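You operate a simulated robot arm through the tools that you are given. There is no shell and no other tool.

The job below is to be done with a simulated robot arm. You get a single attempt, and the scene is never put back.

Task
Swap the dark anode on the stud plate for the bright one.
Fine: old anode in the small red tray, wing nut back on and snug.

Only the result counts: the job must be done as asked and must still hold three seconds after the hand-in. Knocking over, shifting, dropping, spilling or breaking anything else fails it.

Robot
A 6-joint arm with a two-finger gripper, fixed in place. Base frame: the origin is on the floor under the middle of its stand, x ahead of it, y to its left, z up. Lengths are in mm, angles in degrees, forces in N, time in s.
It reaches about 1572 mm from its shoulder. Its first joint turns from -166.0 to 166.0 degrees. Payload 2.45 kg.
The tool frame sits at the grasp point between the pads (the TCP): z along the fingers, y along the line on which they close. The tips reach 20 mm beyond it. The gripper opens to 140 mm; its body begins 168 mm behind the TCP.
Orientation is that of the tool frame in the base frame, as [roll, pitch, yaw] about the fixed x, y, z axes, in that order (R = Rz(yaw) Ry(pitch) Rx(roll)). With the fingers straight down and closing along the base's y, the tool's x points along the base's -x, its y along +y and its z along -z.

Tools
- The arm moves only by the tool send_rows. Its argument "plan" is a list of rows, each an object of numbers (a shift or turn left out is 0, a gripper value left out holds the last): "tx", "ty", "tz": the shift along the tool's x, y, z in mm; "ax", "ay", "az": the turn, a rotation vector about the tool's x, y, z in degrees; "fingers": the closure in counts, from 0 (fully open) to 255 (shut). In form: [{"tx": .., "ty": .., "tz": .., "ax": .., "ay": .., "az": .., "fingers": ..}, ...]. A call has 1 to 20 rows; each row shifts and turns the commanded pose from where the row before left it, along the tool's axes as they then stand. Rows are played at 5 a second. More than 50 mm and 8.6 degrees between two rows, or a gripper value outside its range, and nothing of the call is played. A pose out of reach is approached as far as the arm can. The call stops where the force on the tool passes 40 N (or 10 N more than at its start, if that is more) or the arm is blocked; 0.2 s more then pass. The fingers move at their own pace (about 45 mm/s each) and stop on an object; they squeeze with about 31 N. The grip force told is the motor's: it shows also when the fingers shut on nothing. Time passes only in rows, and 0.2 s behind the last, so rows that do not move let the fingers close. It gives the time, the measured TCP pose, the force on the tool (base axes), the opening and the grip force at its end, in the units of the frame above (readings bear some noise), with the torque about the TCP (base axes, N m) and any sound that the robot's microphone picked up.
- Cameras (640 x 400 px; columns grow to the right, rows downward): "scene" is fixed at [51, 500.7, 1429.8]; the picture's right is [-0.16, -0.99, 0.00], its down [-0.65, 0.10, -0.75] and it looks along [0.74, -0.12, -0.66] (base axes); focal length 331 px, centre (320, 200). "wrist" rides on the gripper at [78, 11, -209] in the tool frame; the picture's right is [-0.14, 0.99, 0.00], its down [-0.92, -0.13, -0.37] and it looks along [-0.37, -0.05, 0.93] (tool axes); focal length 280 px, centre (320, 200). There is no depth. A picture from a camera that has moved, and an enlarged one, comes with that camera's place and axes in the base frame and with its lens.
- camera(camera): a new picture of that camera. It takes no simulated time.
- enlarge(camera, box): a new picture of the part [left, top, right, bottom] of that camera's present view, enlarged. It takes no simulated time.
- hand_in(): hands the job in; it is judged then, once.

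Places have to be worked out from the pictures, the camera data and where the tool is seen. Open the gripper and draw the arm clear of the work before you hand the job in, unless the task says otherwise.

The tools are called after "Emit:" as name(argument=value, ...) on one line, values as JSON. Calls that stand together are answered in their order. send_rows: Moves the arm, as the interface text tells. Its arguments: {"type":"object","properties":{"plan":{"type":"array"}},"required":["plan"]} The other tools are called the same way: camera (camera) takes a picture; enlarge (camera, box) takes an enlarged picture of a part of a camera's view; hand_in () hands the job in.

At the start:

```text
time_s: 0.0
ee_pos: [641.5, 105.8, 1002.2]
ee_rot: [-180.0, 0.0, 180.0]
force: [-0.4, -1.2, 0.3]
wrist_torque: [-0.02, -0.01, -0.01]
finger_gap: 140.0
grip_force: 0.1
```

scene: 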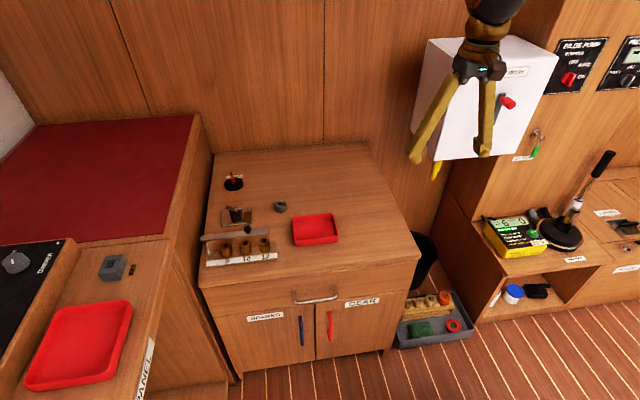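
wrist: 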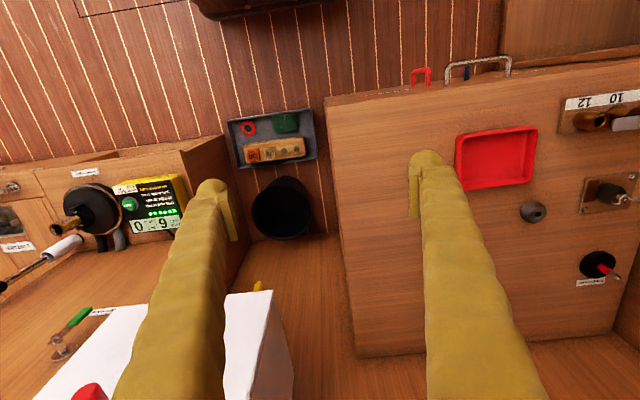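

I start by looking closer at the work area: the bench with the stud plate, the small red tray and the loose grey item.

Emit:
enlarge(camera="scene", box=[190, 140, 350, 270])

Emit:
enlarge(camera="scene", box=[0, 230, 200, 400])

Emit:
enlarge(camera="wrist", box=[440, 70, 640, 300])

```text
3.08 times, centred on (270, 205) of scene
camera zoom: at [51.0, 500.7, 1429.8], right [-0.16, -0.99, 0.0], down [-0.65, 0.1, -0.75], along [0.74, -0.12, -0.66], focal length 1018 px, centre (474, 185)
```

zoom: 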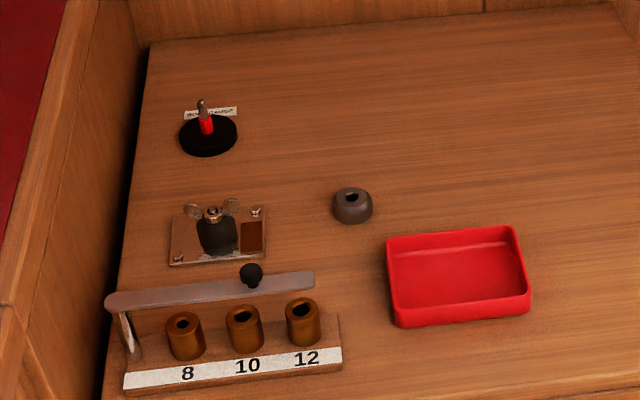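

```text
2.35 times, centred on (100, 315) of scene
camera zoom: at [51.0, 500.7, 1429.8], right [-0.16, -0.99, 0.0], down [-0.65, 0.1, -0.75], along [0.74, -0.12, -0.66], focal length 778 px, centre (838, -71)
```

zoom: 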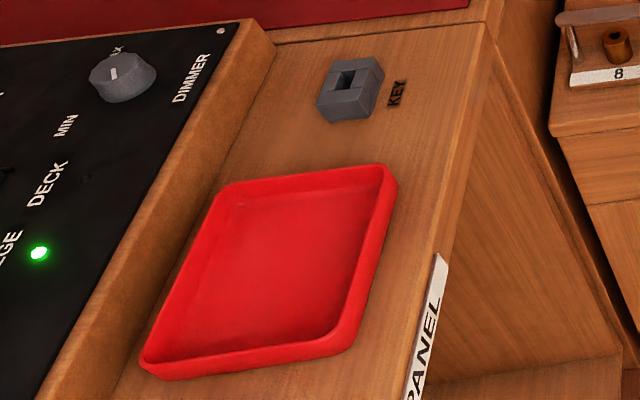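

```text
1.74 times, centred on (540, 185) of wrist
camera zoom: at [562.9, 116.1, 1211.7], right [0.14, 0.99, 0.0], down [0.92, -0.13, 0.37], along [0.37, -0.05, -0.93], focal length 488 px, centre (-63, 226)
```

zoom: 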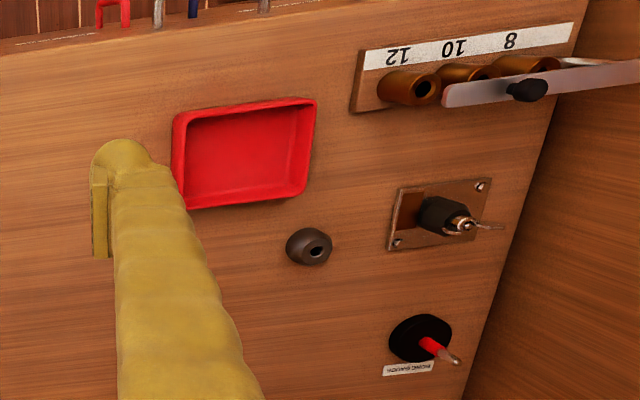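

Next I look at the other parts of the scene to find all candidate items (bright anode, trays).

Emit:
enlarge(camera="scene", box=[210, 160, 300, 220])

Emit:
enlarge(camera="scene", box=[200, 220, 290, 280])

Emit:
enlarge(camera="scene", box=[380, 260, 490, 350])

Emit:
enlarge(camera="scene", box=[470, 120, 640, 320])

Emit:
enlarge(camera="wrist", box=[540, 160, 640, 240])

Emit:
enlarge(camera="wrist", box=[0, 100, 330, 400])

```text
6.67 times, centred on (255, 190) of scene
camera zoom: at [51.0, 500.7, 1429.8], right [-0.16, -0.99, 0.0], down [-0.65, 0.1, -0.75], along [0.74, -0.12, -0.66], focal length 2205 px, centre (753, 267)
```

zoom: 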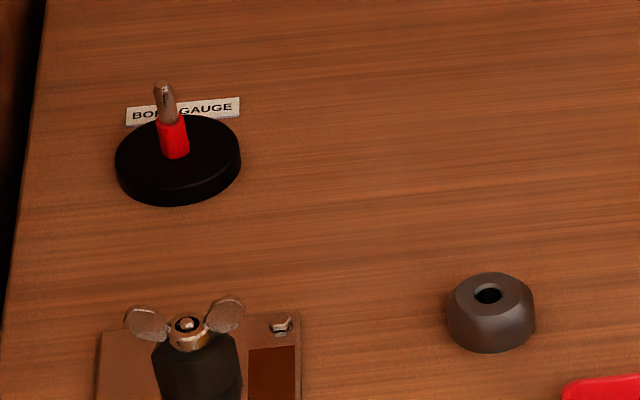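

```text
6.67 times, centred on (245, 250) of scene
camera zoom: at [51.0, 500.7, 1429.8], right [-0.16, -0.99, 0.0], down [-0.65, 0.1, -0.75], along [0.74, -0.12, -0.66], focal length 2205 px, centre (820, -133)
```

zoom: 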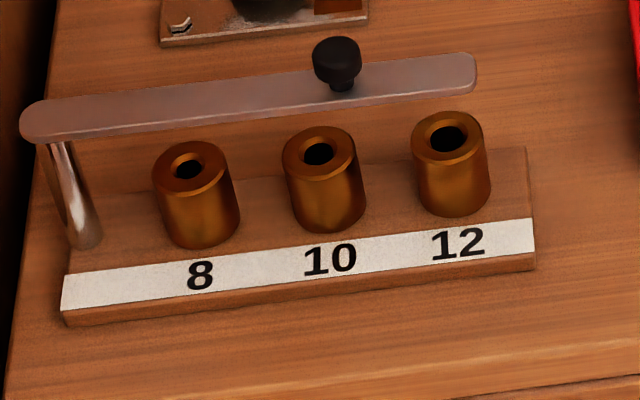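

```text
4.44 times, centred on (435, 305) of scene
camera zoom: at [51.0, 500.7, 1429.8], right [-0.16, -0.99, 0.0], down [-0.65, 0.1, -0.75], along [0.74, -0.12, -0.66], focal length 1470 px, centre (-191, -267)
```

zoom: 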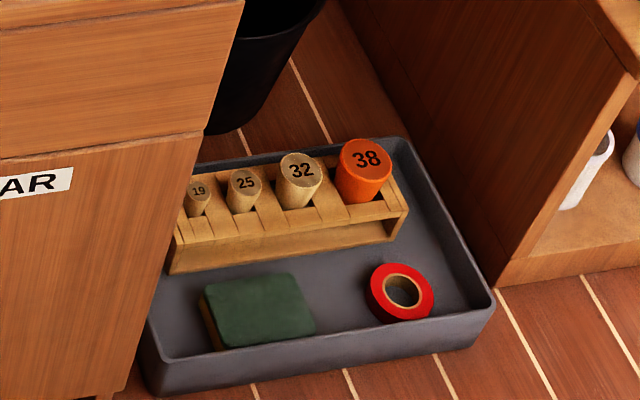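

```text
2.00 times, centred on (555, 220) of scene
camera zoom: at [51.0, 500.7, 1429.8], right [-0.16, -0.99, 0.0], down [-0.65, 0.1, -0.75], along [0.74, -0.12, -0.66], focal length 662 px, centre (-150, 160)
```

zoom: 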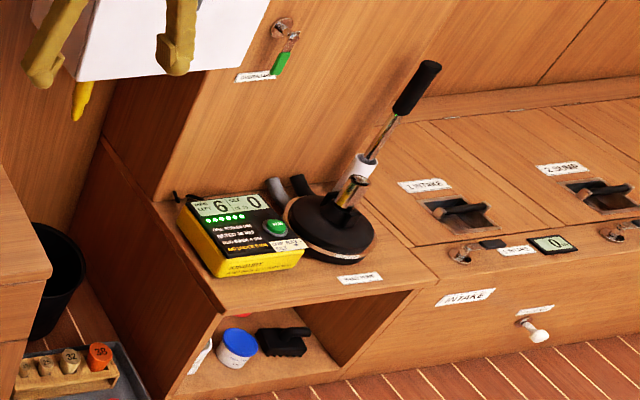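

```text
5.00 times, centred on (590, 200) of wrist
camera zoom: at [562.9, 116.1, 1211.7], right [0.14, 0.99, 0.0], down [0.92, -0.13, 0.37], along [0.37, -0.05, -0.93], focal length 1402 px, centre (-1030, 200)
```

zoom: 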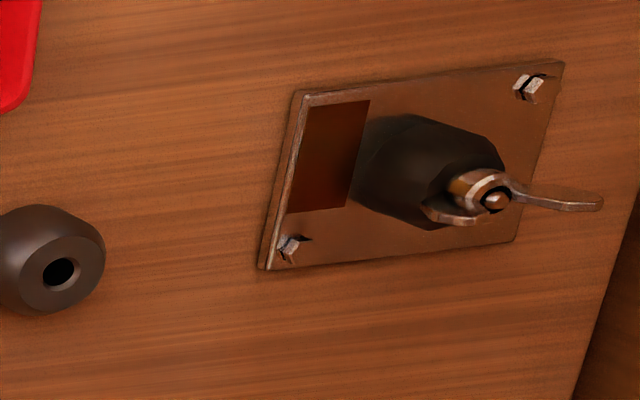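

```text
1.33 times, centred on (165, 250) of wrist
camera zoom: at [562.9, 116.1, 1211.7], right [0.14, 0.99, 0.0], down [0.92, -0.13, 0.37], along [0.37, -0.05, -0.93], focal length 374 px, centre (527, 133)
```

zoom: 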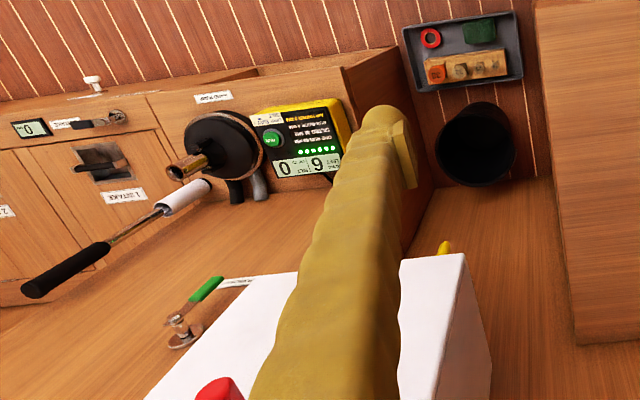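

The loose grey anode triangulates to about (847, 501, top 720), and the stud top with its wing nut to about (830, 640, 737). I move the arm over the bench, staying high, for close wrist views.

Emit:
send_rows(plan=[{"tx": -10.8, "ty": 42.2}, {"tx": -10.8, "ty": 42.2}, {"tx": -10.8, "ty": 42.2}, {"tx": -10.8, "ty": 42.2}, {"tx": -10.8, "ty": 42.2}, {"tx": -10.8, "ty": 42.2}, {"tx": -10.8, "ty": 42.2, "tz": 10}, {"tx": -10.8, "ty": 42.2, "tz": 10}, {"tx": -10.8, "ty": 42.2, "tz": 10}, {"tx": -10.8, "ty": 42.2, "tz": 10}, {"tx": -10.8, "ty": 42.2, "tz": 10}, {"tz": 10}, {"tz": 10}])

```text
time_s: 2.8
ee_pos: [759.7, 570.8, 931.1]
ee_rot: [180.0, -0.1, 179.9]
force: [0.0, 0.6, 0.9]
wrist_torque: [-0.03, -0.01, 0.03]
finger_gap: 140.0
grip_force: 0.1
```

Arrived above the bench at z≈931; I take new pictures.

Emit:
camera(camera="wrist")

Emit:
camera(camera="scene")

```text
taken
camera wrist: at [682.0, 580.8, 1140.6], right [0.14, 0.99, 0.0], down [0.92, -0.13, 0.37], along [0.36, -0.05, -0.93], focal length 280 px, centre (320, 200)
```

wrist: 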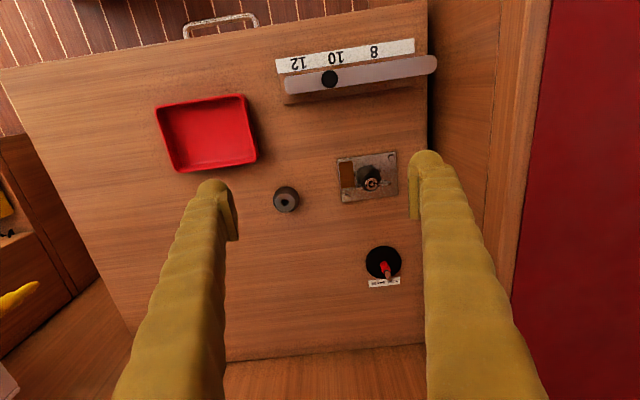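

```text
taken
```

scene: 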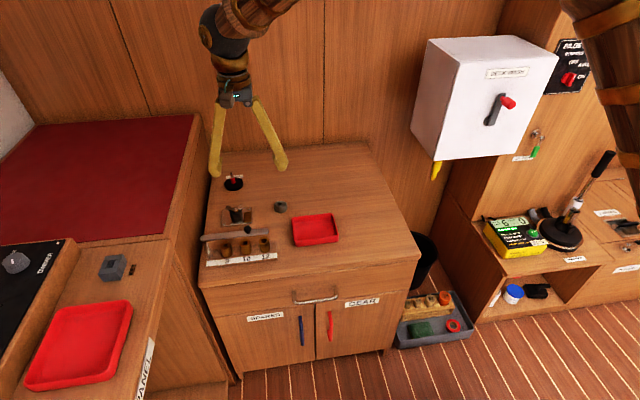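

Emit:
enlarge(camera="wrist", box=[320, 140, 420, 210])

Emit:
enlarge(camera="wrist", box=[140, 80, 320, 220])

Emit:
enlarge(camera="wrist", box=[340, 150, 410, 206])

```text
5.71 times, centred on (370, 175) of wrist
camera zoom: at [682.0, 580.8, 1140.6], right [0.14, 0.99, 0.0], down [0.92, -0.13, 0.37], along [0.36, -0.05, -0.93], focal length 1602 px, centre (34, 343)
```

zoom: 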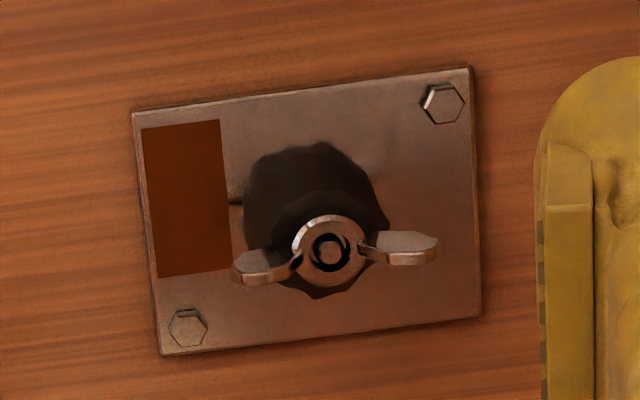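

```text
2.86 times, centred on (230, 150) of wrist
camera zoom: at [682.0, 580.8, 1140.6], right [0.14, 0.99, 0.0], down [0.92, -0.13, 0.37], along [0.36, -0.05, -0.93], focal length 801 px, centre (577, 343)
```

zoom: 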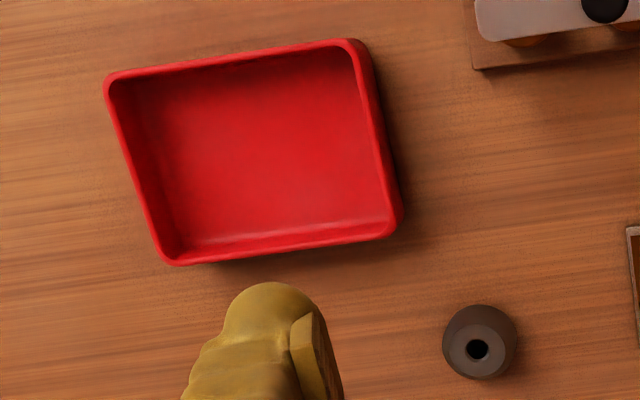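

```text
7.14 times, centred on (375, 178) of wrist
camera zoom: at [682.0, 580.8, 1140.6], right [0.14, 0.99, 0.0], down [0.92, -0.13, 0.37], along [0.36, -0.05, -0.93], focal length 2003 px, centre (-73, 357)
```

zoom: 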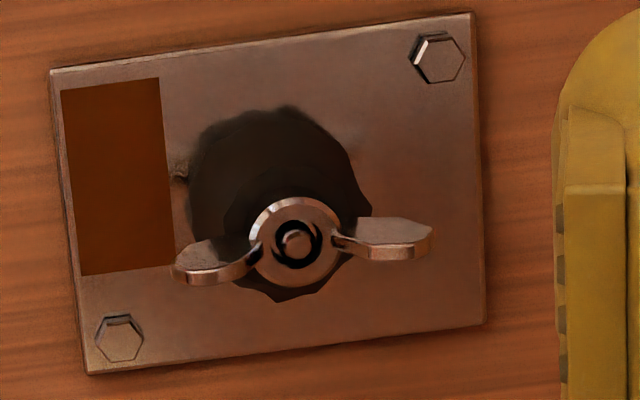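

The wing nut's wings lie roughly along base y. I zoom in from the scene camera to see the nut's height and shape.

Emit:
enlarge(camera="scene", box=[215, 195, 263, 230])

Emit:
enlarge(camera="scene", box=[262, 190, 302, 220])

Emit:
enlarge(camera="wrist", box=[260, 175, 310, 220])

```text
11.43 times, centred on (239, 212) of scene
camera zoom: at [51.0, 500.7, 1429.8], right [-0.16, -0.99, 0.0], down [-0.65, 0.1, -0.75], along [0.74, -0.12, -0.66], focal length 3780 px, centre (1246, 57)
```

zoom: 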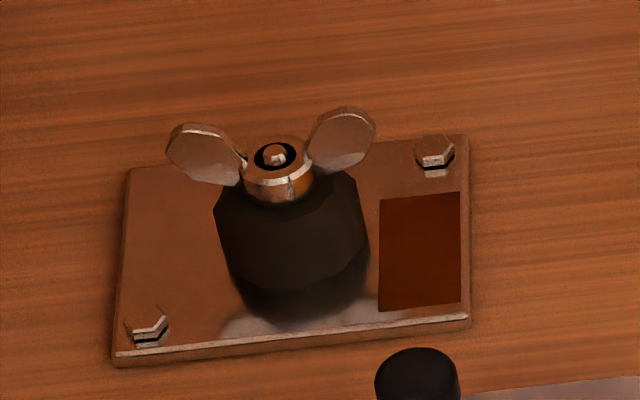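

```text
13.33 times, centred on (282, 205) of scene
camera zoom: at [51.0, 500.7, 1429.8], right [-0.16, -0.99, 0.0], down [-0.65, 0.1, -0.75], along [0.74, -0.12, -0.66], focal length 4410 px, centre (827, 133)
```

zoom: 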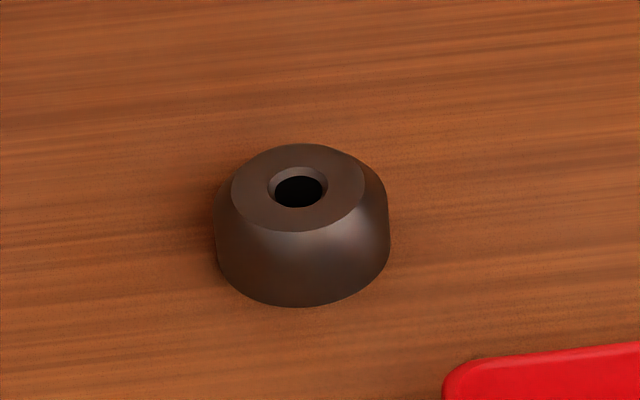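

```text
8.89 times, centred on (285, 198) of wrist
camera zoom: at [682.0, 580.8, 1140.6], right [0.14, 0.99, 0.0], down [0.92, -0.13, 0.37], along [0.36, -0.05, -0.93], focal length 2492 px, centre (631, 222)
```

zoom: 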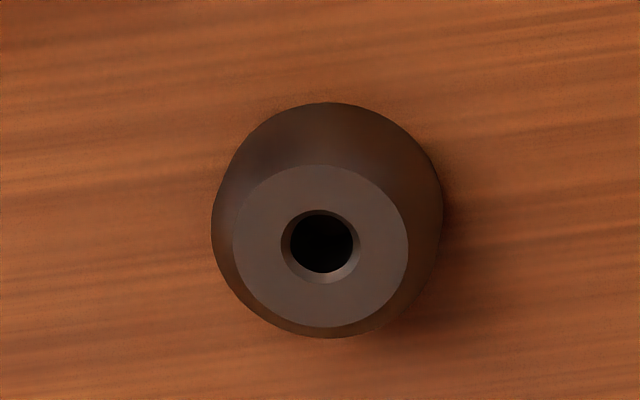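

I check the cabinet wall beside the bench for clearance, and look at the finger tips closely.

Emit:
enlarge(camera="wrist", box=[400, 0, 640, 300])

Emit:
enlarge(camera="scene", box=[130, 90, 260, 260])

Emit:
enlarge(camera="scene", box=[190, 60, 310, 190])

```text
1.33 times, centred on (520, 150) of wrist
camera zoom: at [682.0, 580.8, 1140.6], right [0.14, 0.99, 0.0], down [0.92, -0.13, 0.37], along [0.36, -0.05, -0.93], focal length 374 px, centre (53, 267)
```

zoom: 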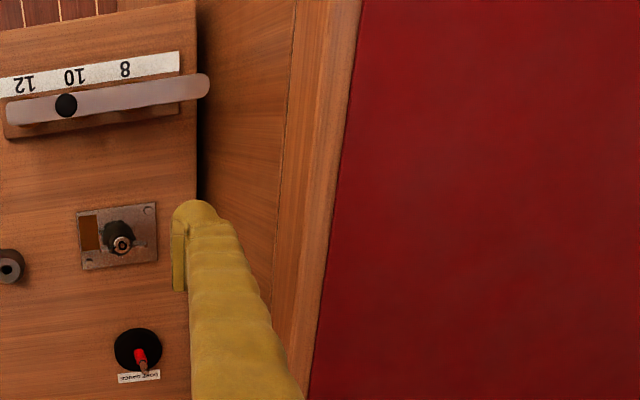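

```text
2.35 times, centred on (195, 175) of scene
camera zoom: at [51.0, 500.7, 1429.8], right [-0.16, -0.99, 0.0], down [-0.65, 0.1, -0.75], along [0.74, -0.12, -0.66], focal length 778 px, centre (614, 259)
```

zoom: 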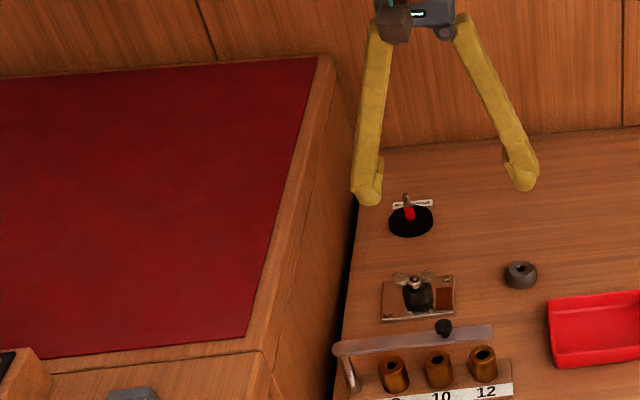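

```text
3.08 times, centred on (250, 125) of scene
camera zoom: at [51.0, 500.7, 1429.8], right [-0.16, -0.99, 0.0], down [-0.65, 0.1, -0.75], along [0.74, -0.12, -0.66], focal length 1018 px, centre (535, 431)
```

zoom: 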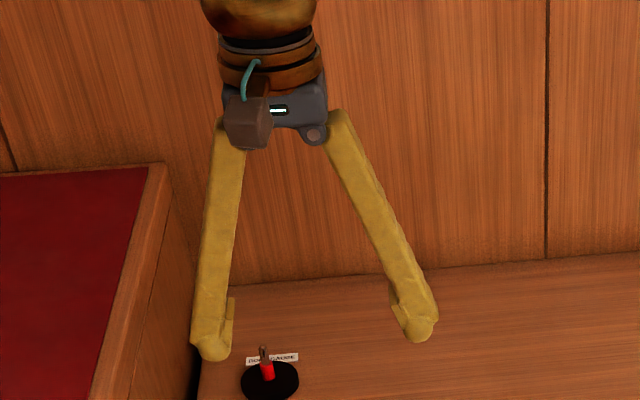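

Cabinet wall appears near y≈748 with top ≈ 875, so there is clearance. I move the TCP over the wing nut at z≈830 with fingers narrowed to about 80 mm, to localise it at close range.

Emit:
send_rows(plan=[{"tx": -16.6, "ty": 17.3, "tz": 25.3, "fingers": 109}, {"tx": -16.6, "ty": 17.3, "tz": 25.3}, {"tx": -16.6, "ty": 17.3, "tz": 25.3}, {"tx": -16.5, "ty": 17.3, "tz": 25.2}, {}, {}])

Emit:
camera(camera="wrist")

Emit:
enlarge(camera="wrist", box=[240, 120, 400, 220])

Emit:
enlarge(camera="scene", box=[190, 120, 290, 240])

```text
time_s: 4.2
ee_pos: [824.0, 640.5, 830.8]
ee_rot: [-180.0, 0.0, -180.0]
force: [0.5, -0.6, -1.0]
wrist_torque: [-0.04, 0.02, 0.02]
finger_gap: 80.2
grip_force: 0.0
```

```text
taken
camera wrist: at [746.7, 651.4, 1040.4], right [0.14, 0.99, 0.0], down [0.92, -0.13, 0.37], along [0.37, -0.05, -0.93], focal length 280 px, centre (320, 200)
```

wrist: 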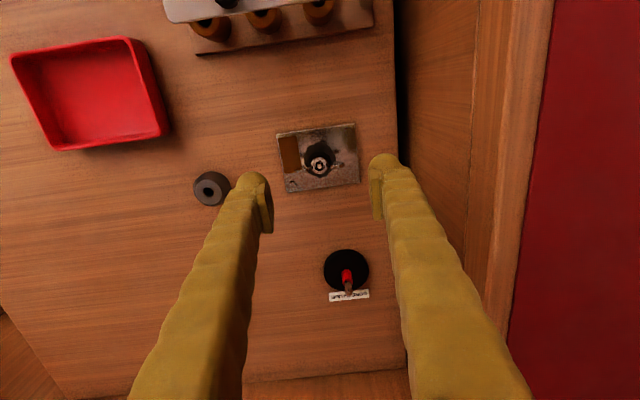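

```text
4.00 times, centred on (320, 170) of wrist
camera zoom: at [746.7, 651.4, 1040.4], right [0.14, 0.99, 0.0], down [0.92, -0.13, 0.37], along [0.37, -0.05, -0.93], focal length 1122 px, centre (320, 320)
```

zoom: 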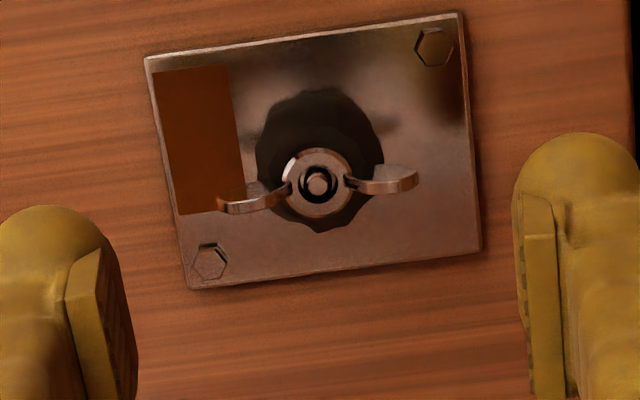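

```text
3.33 times, centred on (240, 180) of scene
camera zoom: at [51.0, 500.7, 1429.8], right [-0.16, -0.99, 0.0], down [-0.65, 0.1, -0.75], along [0.74, -0.12, -0.66], focal length 1102 px, centre (587, 267)
```

zoom: 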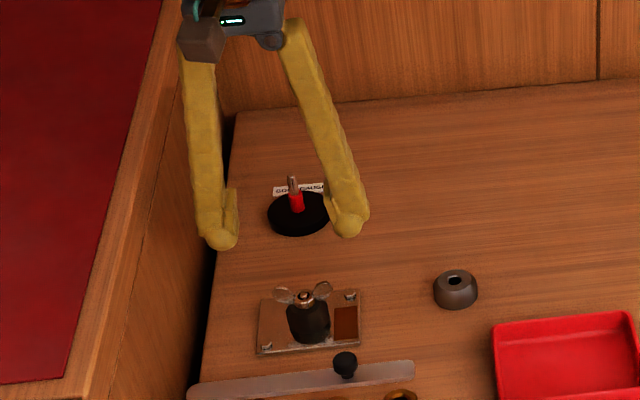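

The nut computes to about (826.5, 639.8) with the stud top near z 736; I take a few still readings to gauge pose noise.

Emit:
send_rows(plan=[{}, {}])

Emit:
enlarge(camera="wrist", box=[290, 140, 350, 180])

```text
time_s: 4.8
ee_pos: [825.5, 640.9, 830.9]
ee_rot: [180.0, 0.0, -179.9]
force: [1.6, -0.2, 0.1]
wrist_torque: [-0.01, -0.04, 0.02]
finger_gap: 80.2
grip_force: 0.1
```

```text
10.00 times, centred on (320, 160) of wrist
camera zoom: at [746.6, 651.3, 1040.5], right [0.14, 0.99, 0.0], down [0.92, -0.13, 0.37], along [0.37, -0.05, -0.93], focal length 2804 px, centre (320, 600)
```

zoom: 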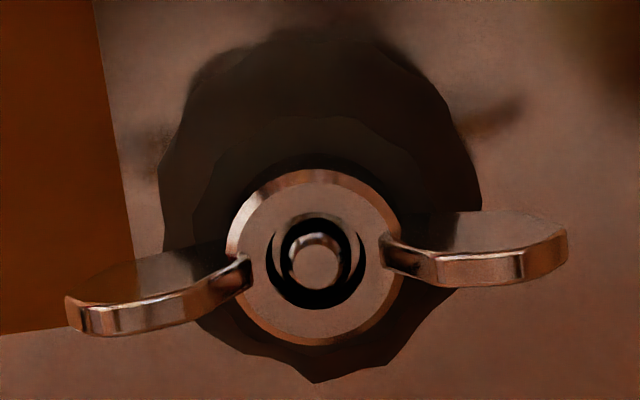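

The wings span y≈613.7–666.6 at x≈826, aligned with y, and the TCP sits about 2 mm short in x. I descend straight with fingers at 80 mm to bring the pads beside the wing tips (TCP z≈749), in two steps with a check.

Emit:
send_rows(plan=[{"tx": -1.9, "ty": -0.3, "tz": 20}, {"tz": 20}, {"tz": 15}, {"tz": 10}, {}])

Emit:
enlarge(camera="wrist", box=[240, 120, 400, 220])

Emit:
enlarge(camera="scene", box=[200, 150, 280, 240])

```text
time_s: 6.0
ee_pos: [827.1, 638.8, 765.5]
ee_rot: [180.0, 0.0, -180.0]
force: [0.2, 0.1, 0.0]
wrist_torque: [0.0, 0.01, -0.01]
finger_gap: 80.5
grip_force: 0.1
```

```text
4.00 times, centred on (320, 170) of wrist
camera zoom: at [749.6, 649.8, 975.4], right [0.14, 0.99, 0.0], down [0.92, -0.13, 0.37], along [0.36, -0.05, -0.93], focal length 1122 px, centre (320, 320)
```

zoom: 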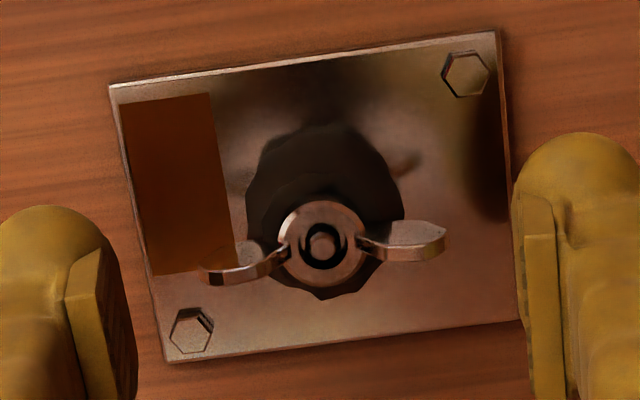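

```text
4.44 times, centred on (240, 195) of scene
camera zoom: at [51.0, 500.7, 1429.8], right [-0.16, -0.99, 0.0], down [-0.65, 0.1, -0.75], along [0.74, -0.12, -0.66], focal length 1470 px, centre (676, 222)
```

zoom: 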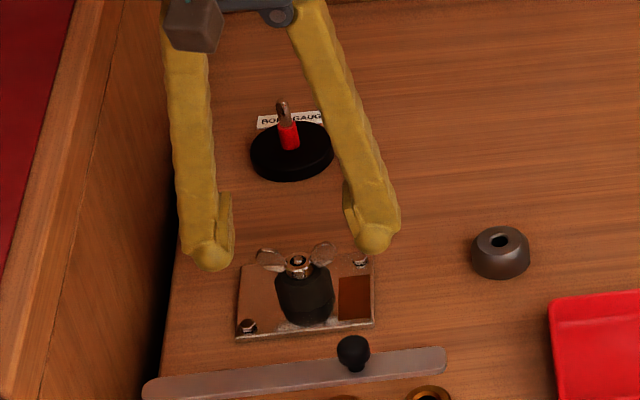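

The pads straddle the wings as intended. I lower the last 17 mm and close on the wing tips.

Emit:
send_rows(plan=[{"tz": 9}, {"tz": 8}, {"fingers": 150}, {}, {}, {"fingers": 175}, {}, {}, {}])

Emit:
enlarge(camera="wrist", box=[240, 120, 400, 220])

Emit:
enlarge(camera="scene", box=[210, 170, 274, 235])

```text
time_s: 8.0
ee_pos: [827.1, 640.4, 750.5]
ee_rot: [179.9, 0.0, -180.0]
force: [3.4, 23.3, -1.5]
wrist_torque: [0.25, -0.04, -0.02]
finger_gap: 52.4
grip_force: 31.1
```

```text
4.00 times, centred on (320, 170) of wrist
camera zoom: at [749.5, 650.3, 959.1], right [0.14, 0.99, 0.0], down [0.92, -0.13, 0.37], along [0.37, -0.05, -0.93], focal length 1122 px, centre (320, 320)
```

zoom: 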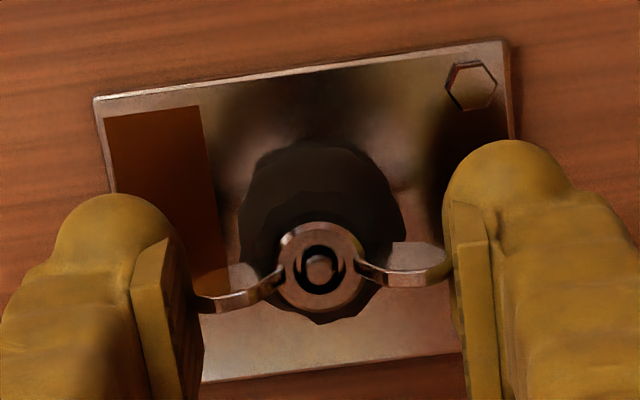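

```text
6.15 times, centred on (242, 202) of scene
camera zoom: at [51.0, 500.7, 1429.8], right [-0.16, -0.99, 0.0], down [-0.65, 0.1, -0.75], along [0.74, -0.12, -0.66], focal length 2035 px, centre (800, 185)
```

zoom: 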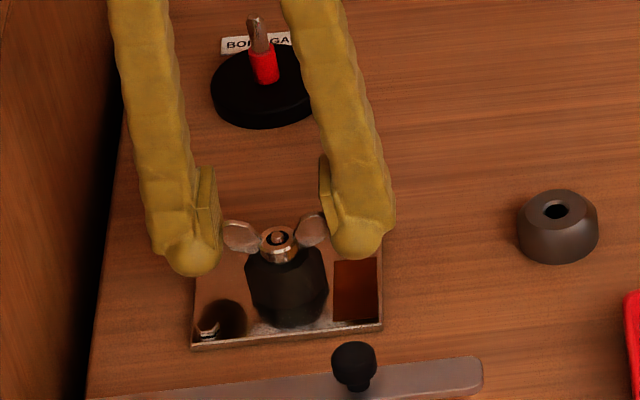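

Gripped at 52.4 mm with 31 N, but a +23 N sideways load in y says the gripper sits slightly toward −y of the nut. I nudge +y and watch the force.

Emit:
send_rows(plan=[{"ty": 0.5}, {}, {}])

```text
time_s: 8.8
ee_pos: [827.1, 641.2, 749.1]
ee_rot: [-180.0, 0.0, 180.0]
force: [-0.1, 26.8, 0.2]
wrist_torque: [0.2, -0.02, -0.07]
finger_gap: 52.4
grip_force: 31.4
```

Emit:
send_rows(plan=[{"ty": 0.7}, {}, {}])

```text
time_s: 9.6
ee_pos: [827.5, 639.7, 749.0]
ee_rot: [180.0, -0.1, 180.0]
force: [2.7, 15.8, -2.9]
wrist_torque: [0.05, -0.2, -0.03]
finger_gap: 52.4
grip_force: 30.7
```

Emit:
send_rows(plan=[{"ty": 0.6}, {}, {}])

```text
time_s: 10.4
ee_pos: [827.4, 640.7, 751.0]
ee_rot: [-180.0, -0.1, -180.0]
force: [-6.5, -1.2, 6.8]
wrist_torque: [-0.14, 0.1, 0.04]
finger_gap: 52.3
grip_force: 31.3
```

Centred in y now. I start loosening: counter-clockwise from above (negative az), a few degrees at first, watching torque and side force.

Emit:
send_rows(plan=[{"az": -4}, {"az": -4}, {"az": -4}, {}])

Emit:
enlarge(camera="wrist", box=[240, 120, 400, 220])

Emit:
enlarge(camera="scene", box=[210, 170, 274, 235])

```text
time_s: 11.4
ee_pos: [826.8, 640.3, 748.3]
ee_rot: [179.9, -0.1, -168.0]
force: [-13.8, -6.5, 8.6]
wrist_torque: [-0.17, 0.23, -0.04]
finger_gap: 52.4
grip_force: 30.6
```

```text
4.00 times, centred on (320, 170) of wrist
camera zoom: at [749.3, 634.7, 958.9], right [-0.07, 1.0, 0.0], down [0.93, 0.07, 0.37], along [0.37, 0.03, -0.93], focal length 1122 px, centre (320, 320)
```

zoom: 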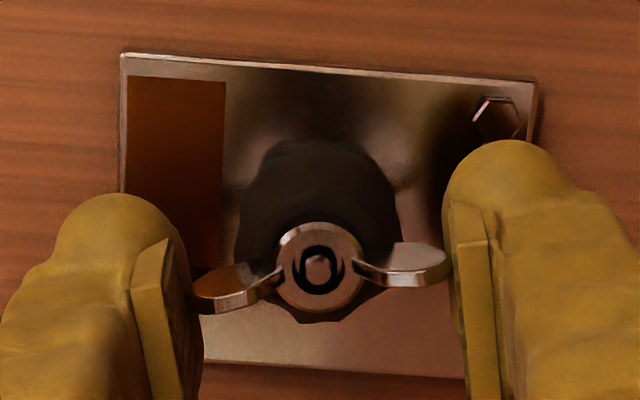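

```text
6.15 times, centred on (242, 202) of scene
camera zoom: at [51.0, 500.7, 1429.8], right [-0.16, -0.99, 0.0], down [-0.65, 0.1, -0.75], along [0.74, -0.12, -0.66], focal length 2035 px, centre (800, 185)
```

zoom: 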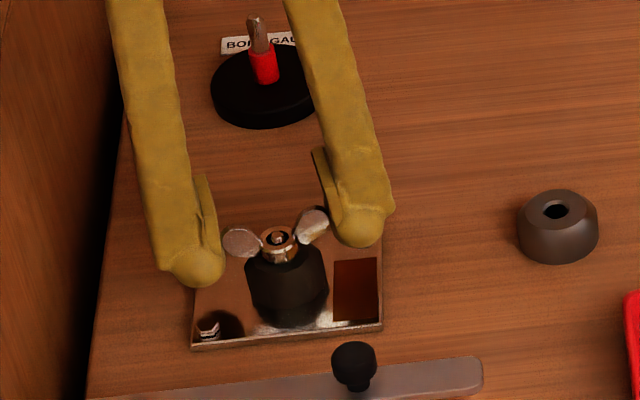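

The nut turns with the gripper (wings now rotated 12°). The −14 N x-load says the gripper axis is a bit too far in +x, so I shift about −1.3 mm in x and recheck.

Emit:
send_rows(plan=[{"tx": 0.7}, {"tx": 0.6}, {}, {}])

```text
time_s: 12.4
ee_pos: [828.2, 640.5, 748.4]
ee_rot: [179.9, 0.1, -168.0]
force: [13.1, 6.0, 3.7]
wrist_torque: [0.06, -0.15, -0.01]
finger_gap: 52.2
grip_force: 31.1
```

Overshot (+13 N); the balance lies about midway, so I go back 0.6 mm and continue turning.

Emit:
send_rows(plan=[{"tx": -0.6}, {}, {}])

```text
time_s: 13.2
ee_pos: [826.2, 639.9, 748.9]
ee_rot: [180.0, 0.1, -168.0]
force: [4.2, -0.1, 9.5]
wrist_torque: [0.0, -0.09, 0.01]
finger_gap: 52.1
grip_force: 31.1
```

Loads are near balance. I turn on, 60° more, watching the vertical force to learn the nut's rise.

Emit:
send_rows(plan=[{"az": -8}, {"az": -8}, {"az": -8}, {"az": -8}, {"az": -8}, {"az": -8}, {"az": -8}, {}])

Emit:
enlarge(camera="wrist", box=[240, 120, 400, 220])

```text
time_s: 15.0
ee_pos: [826.1, 640.5, 748.6]
ee_rot: [179.9, -0.1, -111.9]
force: [-24.8, 22.5, 8.3]
wrist_torque: [0.26, 0.29, -0.07]
finger_gap: 51.7
grip_force: 31.1
```

```text
4.00 times, centred on (320, 170) of wrist
camera zoom: at [787.4, 573.0, 958.1], right [-0.87, 0.5, 0.0], down [0.46, 0.81, 0.37], along [0.18, 0.32, -0.93], focal length 1122 px, centre (320, 320)
```

zoom: 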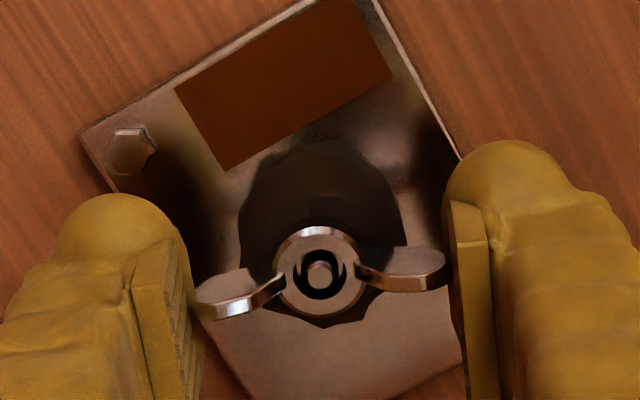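

The load is along the closing line (+31 N), so the TCP axis is off in −x by some tenths; I shift along +tool y until balanced.

Emit:
send_rows(plan=[{"ty": 0.6}, {}, {}])

```text
time_s: 15.8
ee_pos: [825.4, 641.9, 747.6]
ee_rot: [180.0, -0.1, -112.0]
force: [-30.0, 27.8, -3.6]
wrist_torque: [0.42, 0.13, -0.07]
finger_gap: 52.0
grip_force: 30.9
```

Emit:
send_rows(plan=[{"ty": 0.8}, {}, {}])

```text
time_s: 16.6
ee_pos: [824.9, 641.0, 749.1]
ee_rot: [-180.0, -0.1, -112.1]
force: [-17.9, 25.6, -18.3]
wrist_torque: [0.39, -0.24, -0.09]
finger_gap: 51.7
grip_force: 31.3
```

Emit:
send_rows(plan=[{"ty": 0.6, "tx": -0.6}, {}, {}])

```text
time_s: 17.4
ee_pos: [824.2, 640.3, 748.6]
ee_rot: [-179.9, -0.1, -112.0]
force: [-18.8, 4.7, -13.6]
wrist_torque: [0.08, -0.08, -0.03]
finger_gap: 51.6
grip_force: 31.0
```

Emit:
send_rows(plan=[{"ty": 0.7}, {}, {}])

```text
time_s: 18.2
ee_pos: [824.5, 641.9, 747.8]
ee_rot: [180.0, -0.1, -112.0]
force: [0.3, -7.4, -19.0]
wrist_torque: [-0.18, -0.09, 0.02]
finger_gap: 51.7
grip_force: 31.1
```

Side loads are balanced now; to shed the leftover friction stress I release slightly and re-grip in place.

Emit:
send_rows(plan=[{"fingers": 145}, {}, {"fingers": 175}, {}, {}, {}])

```text
time_s: 19.6
ee_pos: [826.0, 642.9, 749.9]
ee_rot: [-179.8, 0.1, -112.1]
force: [16.7, -1.1, 8.2]
wrist_torque: [-0.01, -0.19, 0.04]
finger_gap: 52.5
grip_force: 30.9
```

Emit:
send_rows(plan=[{"ty": -0.4}, {}, {}])

```text
time_s: 20.4
ee_pos: [824.7, 642.4, 750.4]
ee_rot: [180.0, 0.0, -112.0]
force: [23.3, -5.3, 16.2]
wrist_torque: [-0.09, -0.35, 0.03]
finger_gap: 52.3
grip_force: 30.6
```

Emit:
send_rows(plan=[{"ty": -0.5}, {}, {}])

```text
time_s: 21.2
ee_pos: [826.6, 642.5, 749.2]
ee_rot: [180.0, 0.0, -112.0]
force: [23.6, -3.6, 15.1]
wrist_torque: [0.07, -0.36, 0.04]
finger_gap: 52.3
grip_force: 30.4
```

Emit:
send_rows(plan=[{}, {}, {}, {}, {}])

```text
time_s: 22.4
ee_pos: [825.5, 642.5, 748.0]
ee_rot: [179.9, 0.0, -112.0]
force: [25.1, -2.6, 8.9]
wrist_torque: [0.05, -0.28, 0.04]
finger_gap: 52.2
grip_force: 30.6
```

Emit:
send_rows(plan=[{"ty": -0.7}, {}, {}])

```text
time_s: 23.2
ee_pos: [826.3, 642.5, 748.7]
ee_rot: [180.0, 0.0, -112.0]
force: [7.7, -5.0, 10.2]
wrist_torque: [0.13, -0.14, -0.03]
finger_gap: 52.0
grip_force: 30.9
```

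Nearly balanced. I continue loosening by another ~100°.

Emit:
send_rows(plan=[{"az": -8.5}, {"az": -8.5}, {"az": -8.5}, {"az": -8.5}, {"az": -8.5}, {"az": -8.5}, {"az": -8.5}, {"az": -8.5}, {"az": -8.5}, {"az": -8.5}, {"az": -8.5}, {"az": -8.5}, {}])

Emit:
enlarge(camera="wrist", box=[240, 120, 400, 220])

Emit:
enlarge(camera="scene", box=[210, 170, 274, 235])

```text
time_s: 24.9
ee_pos: [824.5, 640.2, 747.9]
ee_rot: [179.7, 0.0, -51.5]
force: [-8.6, -8.3, 5.8]
wrist_torque: [-0.07, -0.12, -0.01]
finger_gap: 51.6
grip_force: 31.5
stopped in row 8: the force on the tool passed its limit at 40 N (the readings are from after the stop); the commanded pose is now the measured one
```

```text
4.00 times, centred on (320, 170) of wrist
camera zoom: at [866.0, 573.2, 957.7], right [-0.86, -0.51, 0.0], down [-0.47, 0.8, 0.37], along [-0.19, 0.31, -0.93], focal length 1122 px, centre (320, 320)
```

zoom: 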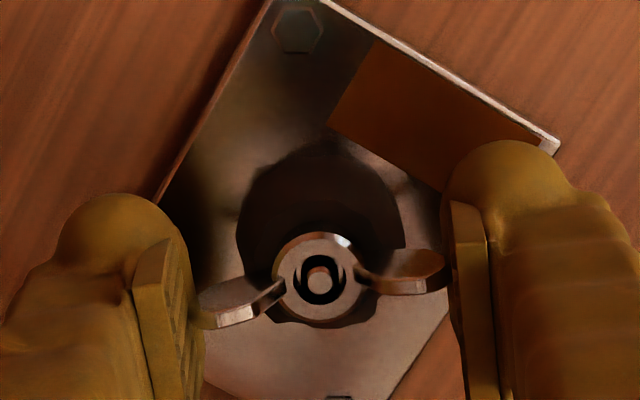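

```text
6.15 times, centred on (242, 202) of scene
camera zoom: at [51.0, 500.7, 1429.8], right [-0.16, -0.99, 0.0], down [-0.65, 0.1, -0.75], along [0.74, -0.12, -0.66], focal length 2035 px, centre (800, 185)
```

zoom: 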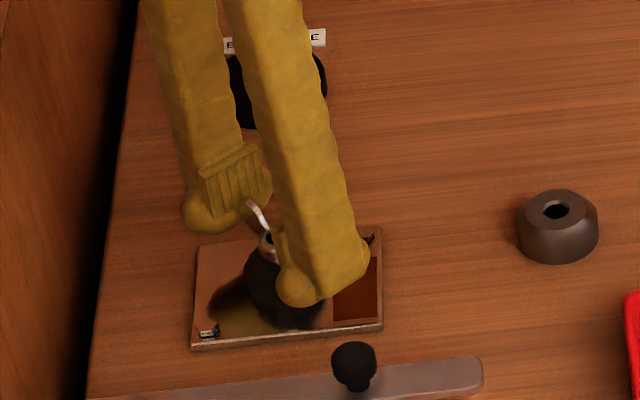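

The stop came from lateral load at 128°; the nut turns easily, so I'll switch to a gentler "fork" drive: open, rotate the gripper back 90° so the fingers stand either side of the wings, close to ~27 mm without squeezing, and push the wings round.

Emit:
send_rows(plan=[{"fingers": 115}, {}, {}, {"az": 8.5}, {"az": 8.5}, {"az": 8.5}, {"az": 8.5}, {"az": 8.5}, {"az": 8.5}, {"az": 8.5}, {"az": 8.5}, {"az": 8.5}, {"az": 8.5}, {"az": 5}, {}])

Emit:
enlarge(camera="wrist", box=[240, 120, 400, 220])

Emit:
enlarge(camera="scene", box=[210, 170, 274, 235])

```text
time_s: 28.1
ee_pos: [824.8, 640.8, 749.0]
ee_rot: [179.9, -0.2, -141.6]
force: [0.2, -0.5, 0.8]
wrist_torque: [0.01, -0.01, 0.01]
finger_gap: 76.7
grip_force: 0.0
```

```text
4.00 times, centred on (320, 170) of wrist
camera zoom: at [758.2, 601.2, 958.3], right [-0.51, 0.86, 0.0], down [0.8, 0.47, 0.36], along [0.31, 0.18, -0.93], focal length 1122 px, centre (320, 320)
```

zoom: 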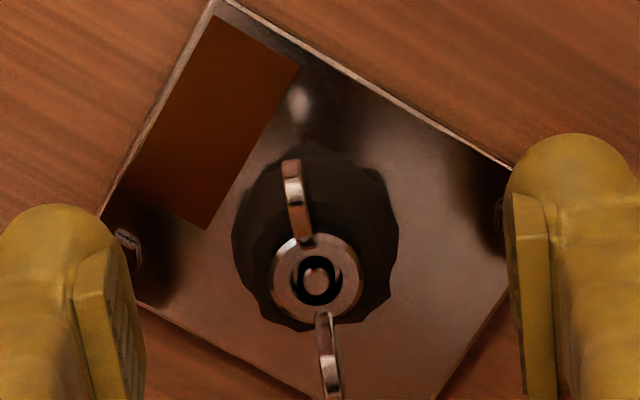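

```text
6.15 times, centred on (242, 202) of scene
camera zoom: at [51.0, 500.7, 1429.8], right [-0.16, -0.99, 0.0], down [-0.65, 0.1, -0.75], along [0.74, -0.12, -0.66], focal length 2035 px, centre (800, 185)
```

zoom: 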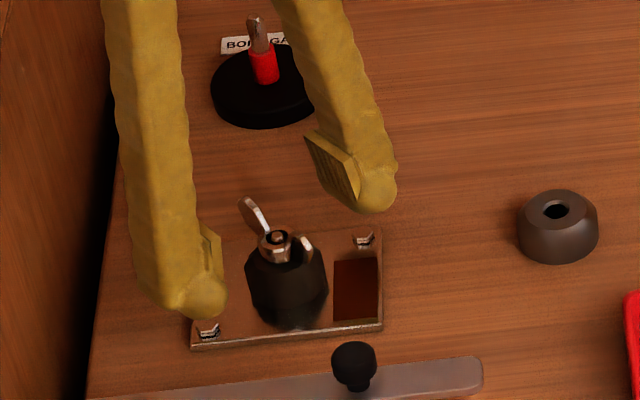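

The wings are now perpendicular to the closing line and the stud sits right at the TCP axis in the picture. I close to about 27 mm (clear of the 19 mm hub) and look.

Emit:
send_rows(plan=[{"fingers": 180}, {}, {"fingers": 206}, {}, {}])

Emit:
enlarge(camera="wrist", box=[240, 120, 400, 220])

Emit:
enlarge(camera="scene", box=[210, 170, 274, 235])

```text
time_s: 29.3
ee_pos: [824.8, 640.9, 748.6]
ee_rot: [180.0, -0.1, -141.5]
force: [0.0, 0.4, 0.3]
wrist_torque: [0.0, -0.02, -0.03]
finger_gap: 26.9
grip_force: 0.1
```

```text
4.00 times, centred on (320, 170) of wrist
camera zoom: at [758.2, 601.1, 958.3], right [-0.51, 0.86, 0.0], down [0.8, 0.47, 0.36], along [0.31, 0.19, -0.93], focal length 1122 px, centre (320, 320)
```

zoom: 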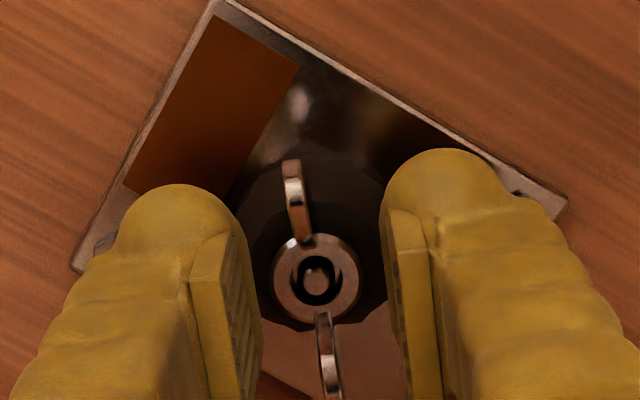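

```text
6.15 times, centred on (242, 202) of scene
camera zoom: at [51.0, 500.7, 1429.8], right [-0.16, -0.99, 0.0], down [-0.65, 0.1, -0.75], along [0.74, -0.12, -0.66], focal length 2035 px, centre (800, 185)
```

zoom: 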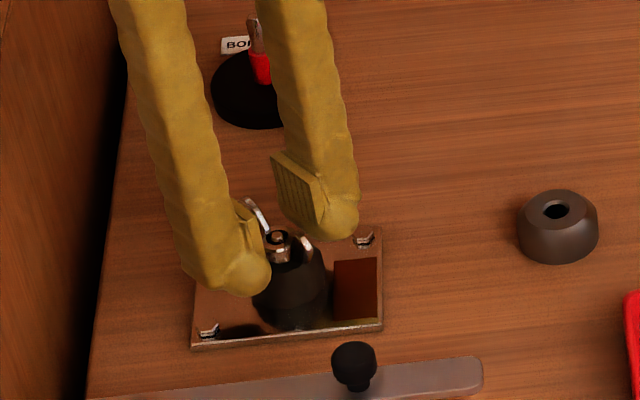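

No contact anywhere. Now I turn counter-clockwise 170° with the fork.

Emit:
send_rows(plan=[{"az": -8.5}, {"az": -8.5}, {"az": -8.5}, {"az": -8.5}, {"az": -8.5}, {"az": -8.5}, {"az": -8.5}, {"az": -8.5}, {"az": -8.5}, {"az": -8.5}, {"az": -8.5}, {"az": -8.5}, {"az": -8.5}, {"az": -8.5}, {"az": -8.5}, {"az": -8.5}, {"az": -8.5}, {"az": -8.5}, {"az": -8.5}, {}])

Emit:
enlarge(camera="wrist", box=[240, 120, 400, 220])

Emit:
enlarge(camera="scene", box=[210, 170, 274, 235])

```text
time_s: 33.5
ee_pos: [824.7, 641.7, 748.5]
ee_rot: [179.9, 0.2, 20.2]
force: [-0.4, -0.3, -0.3]
wrist_torque: [0.0, -0.01, 0.01]
finger_gap: 26.8
grip_force: 0.1
```

```text
4.00 times, centred on (320, 170) of wrist
camera zoom: at [903.3, 657.7, 957.3], right [0.21, -0.98, 0.0], down [-0.91, -0.2, 0.37], along [-0.36, -0.08, -0.93], focal length 1122 px, centre (320, 320)
```

zoom: 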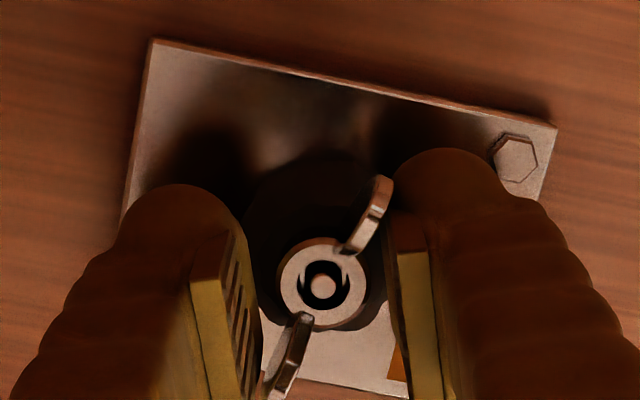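

```text
6.15 times, centred on (242, 202) of scene
camera zoom: at [51.0, 500.7, 1429.8], right [-0.16, -0.99, 0.0], down [-0.65, 0.1, -0.75], along [0.74, -0.12, -0.66], focal length 2035 px, centre (800, 185)
```

zoom: 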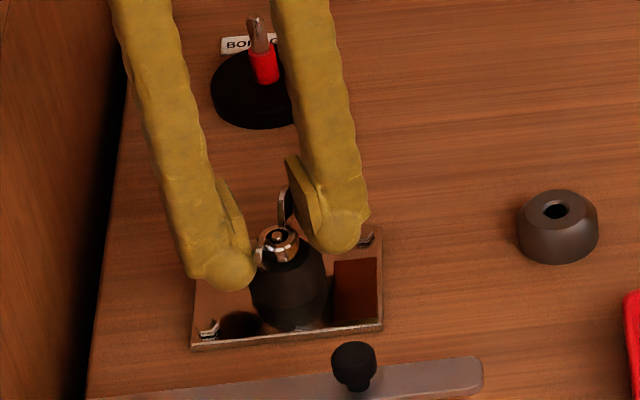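

The fork drive works with almost no load. I continue turning counter-clockwise to see how far the wrist can go.

Emit:
send_rows(plan=[{"az": -8.5}, {"az": -8.5}, {"az": -8.5}, {"az": -8.5}, {"az": -8.5}, {"az": -8.5}, {"az": -8.5}, {"az": -8.5}, {"az": -8.5}, {"az": -8.5}, {"az": -8.5}, {"az": -8.5}, {"az": -8.5}, {"az": -8.5}, {"az": -8.5}, {"az": -8.5}, {"az": -8.5}, {"az": -8.5}, {"az": -8.5}, {}])

Emit:
enlarge(camera="wrist", box=[240, 120, 400, 220])

Emit:
enlarge(camera="scene", box=[210, 170, 274, 235])

```text
time_s: 34.3
ee_pos: [814.7, 652.3, 752.4]
ee_rot: [177.4, -0.4, 34.6]
force: [1.6, -26.0, 26.6]
wrist_torque: [-0.75, -0.34, -0.26]
finger_gap: 42.6
grip_force: 10.7
out of reach, approached as far as the arm can: row 2, 3, 4
stopped in row 4: the force on the tool passed its limit at 44 N (the readings are from after the stop); the commanded pose is now the measured one
```

```text
4.00 times, centred on (320, 170) of wrist
camera zoom: at [879.3, 694.5, 962.4], right [0.45, -0.89, 0.04], down [-0.84, -0.41, 0.36], along [-0.3, -0.2, -0.93], focal length 1122 px, centre (320, 320)
```

zoom: 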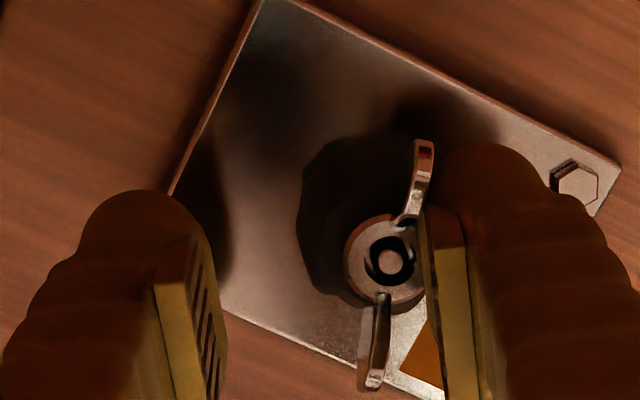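

```text
6.15 times, centred on (242, 202) of scene
camera zoom: at [51.0, 500.7, 1429.8], right [-0.16, -0.99, 0.0], down [-0.65, 0.1, -0.75], along [0.74, -0.12, -0.66], focal length 2035 px, centre (800, 185)
```

zoom: 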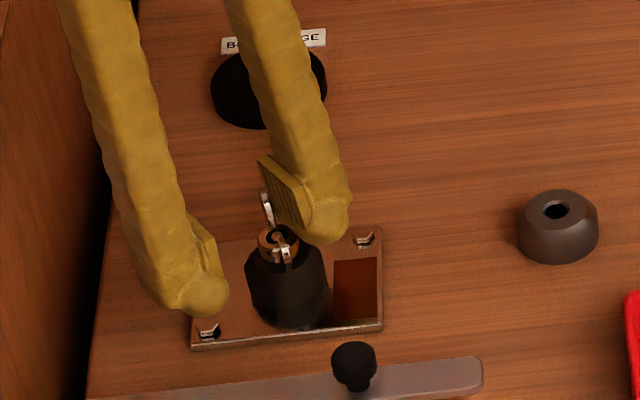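

The wrist hit its joint limit near yaw +25° and was pushed off-axis. I open the fingers, untilt, turn back, and recentre over the stud.

Emit:
send_rows(plan=[{"fingers": 90}, {}, {}, {"ax": 2.6, "ay": -0.4}, {"az": 8.5}, {"az": 8.5}, {}])

Emit:
camera(camera="wrist")

```text
time_s: 35.9
ee_pos: [814.7, 652.9, 750.1]
ee_rot: [179.9, 0.1, 17.6]
force: [0.5, 0.2, 0.1]
wrist_torque: [-0.02, -0.03, 0.02]
finger_gap: 90.7
grip_force: 0.0
```

```text
taken
camera wrist: at [892.4, 666.7, 959.4], right [0.17, -0.99, 0.0], down [-0.92, -0.16, 0.37], along [-0.37, -0.06, -0.93], focal length 280 px, centre (320, 200)
```

wrist: 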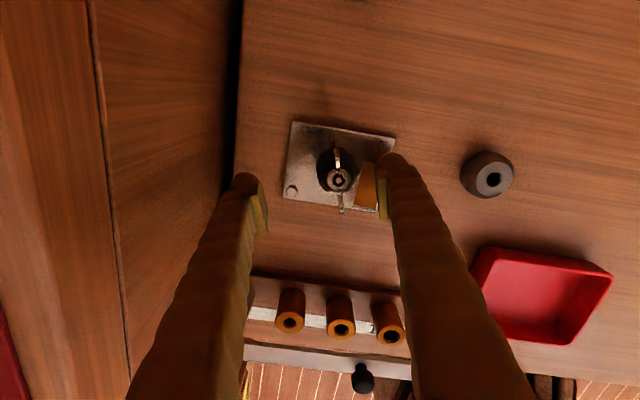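

Orientation is restored and the nut looks fine. I recentre over the stud at (824.7, 640.9, 749) and rotate back clockwise with the fingers open.

Emit:
send_rows(plan=[{"tx": 6.06, "ty": 13.98, "tz": 1}, {}, {"fingers": 105}, {"az": 8.5}, {"az": 8.5}, {"az": 8.5}, {"az": 8.5}, {"az": 8.5}, {"az": 8.5}, {"az": 8.5}, {"az": 8.5}, {"az": 8.5}, {"az": 8.5}, {"az": 8.5}, {"az": 8.5}, {"az": 8.5}, {"az": 8.5}, {"az": 8.5}, {"az": 8.5}, {}])

Emit:
enlarge(camera="wrist", box=[240, 120, 400, 220])

```text
time_s: 40.1
ee_pos: [824.3, 641.2, 749.0]
ee_rot: [179.9, -0.1, -118.4]
force: [0.3, 0.5, 0.0]
wrist_torque: [0.01, -0.02, -0.02]
finger_gap: 82.3
grip_force: 0.0
```

```text
4.00 times, centred on (320, 170) of wrist
camera zoom: at [778.4, 578.1, 958.5], right [-0.81, 0.59, 0.0], down [0.55, 0.75, 0.37], along [0.22, 0.3, -0.93], focal length 1122 px, centre (320, 320)
```

zoom: 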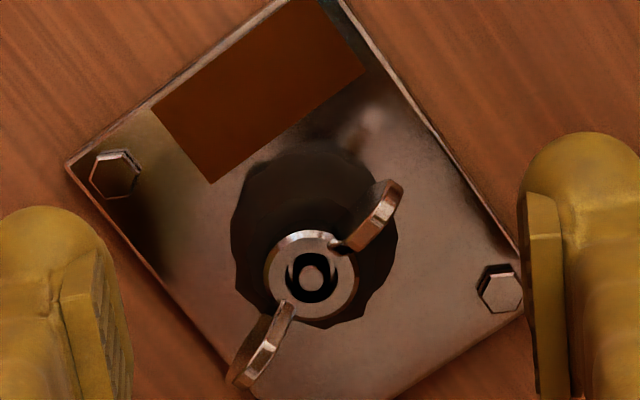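

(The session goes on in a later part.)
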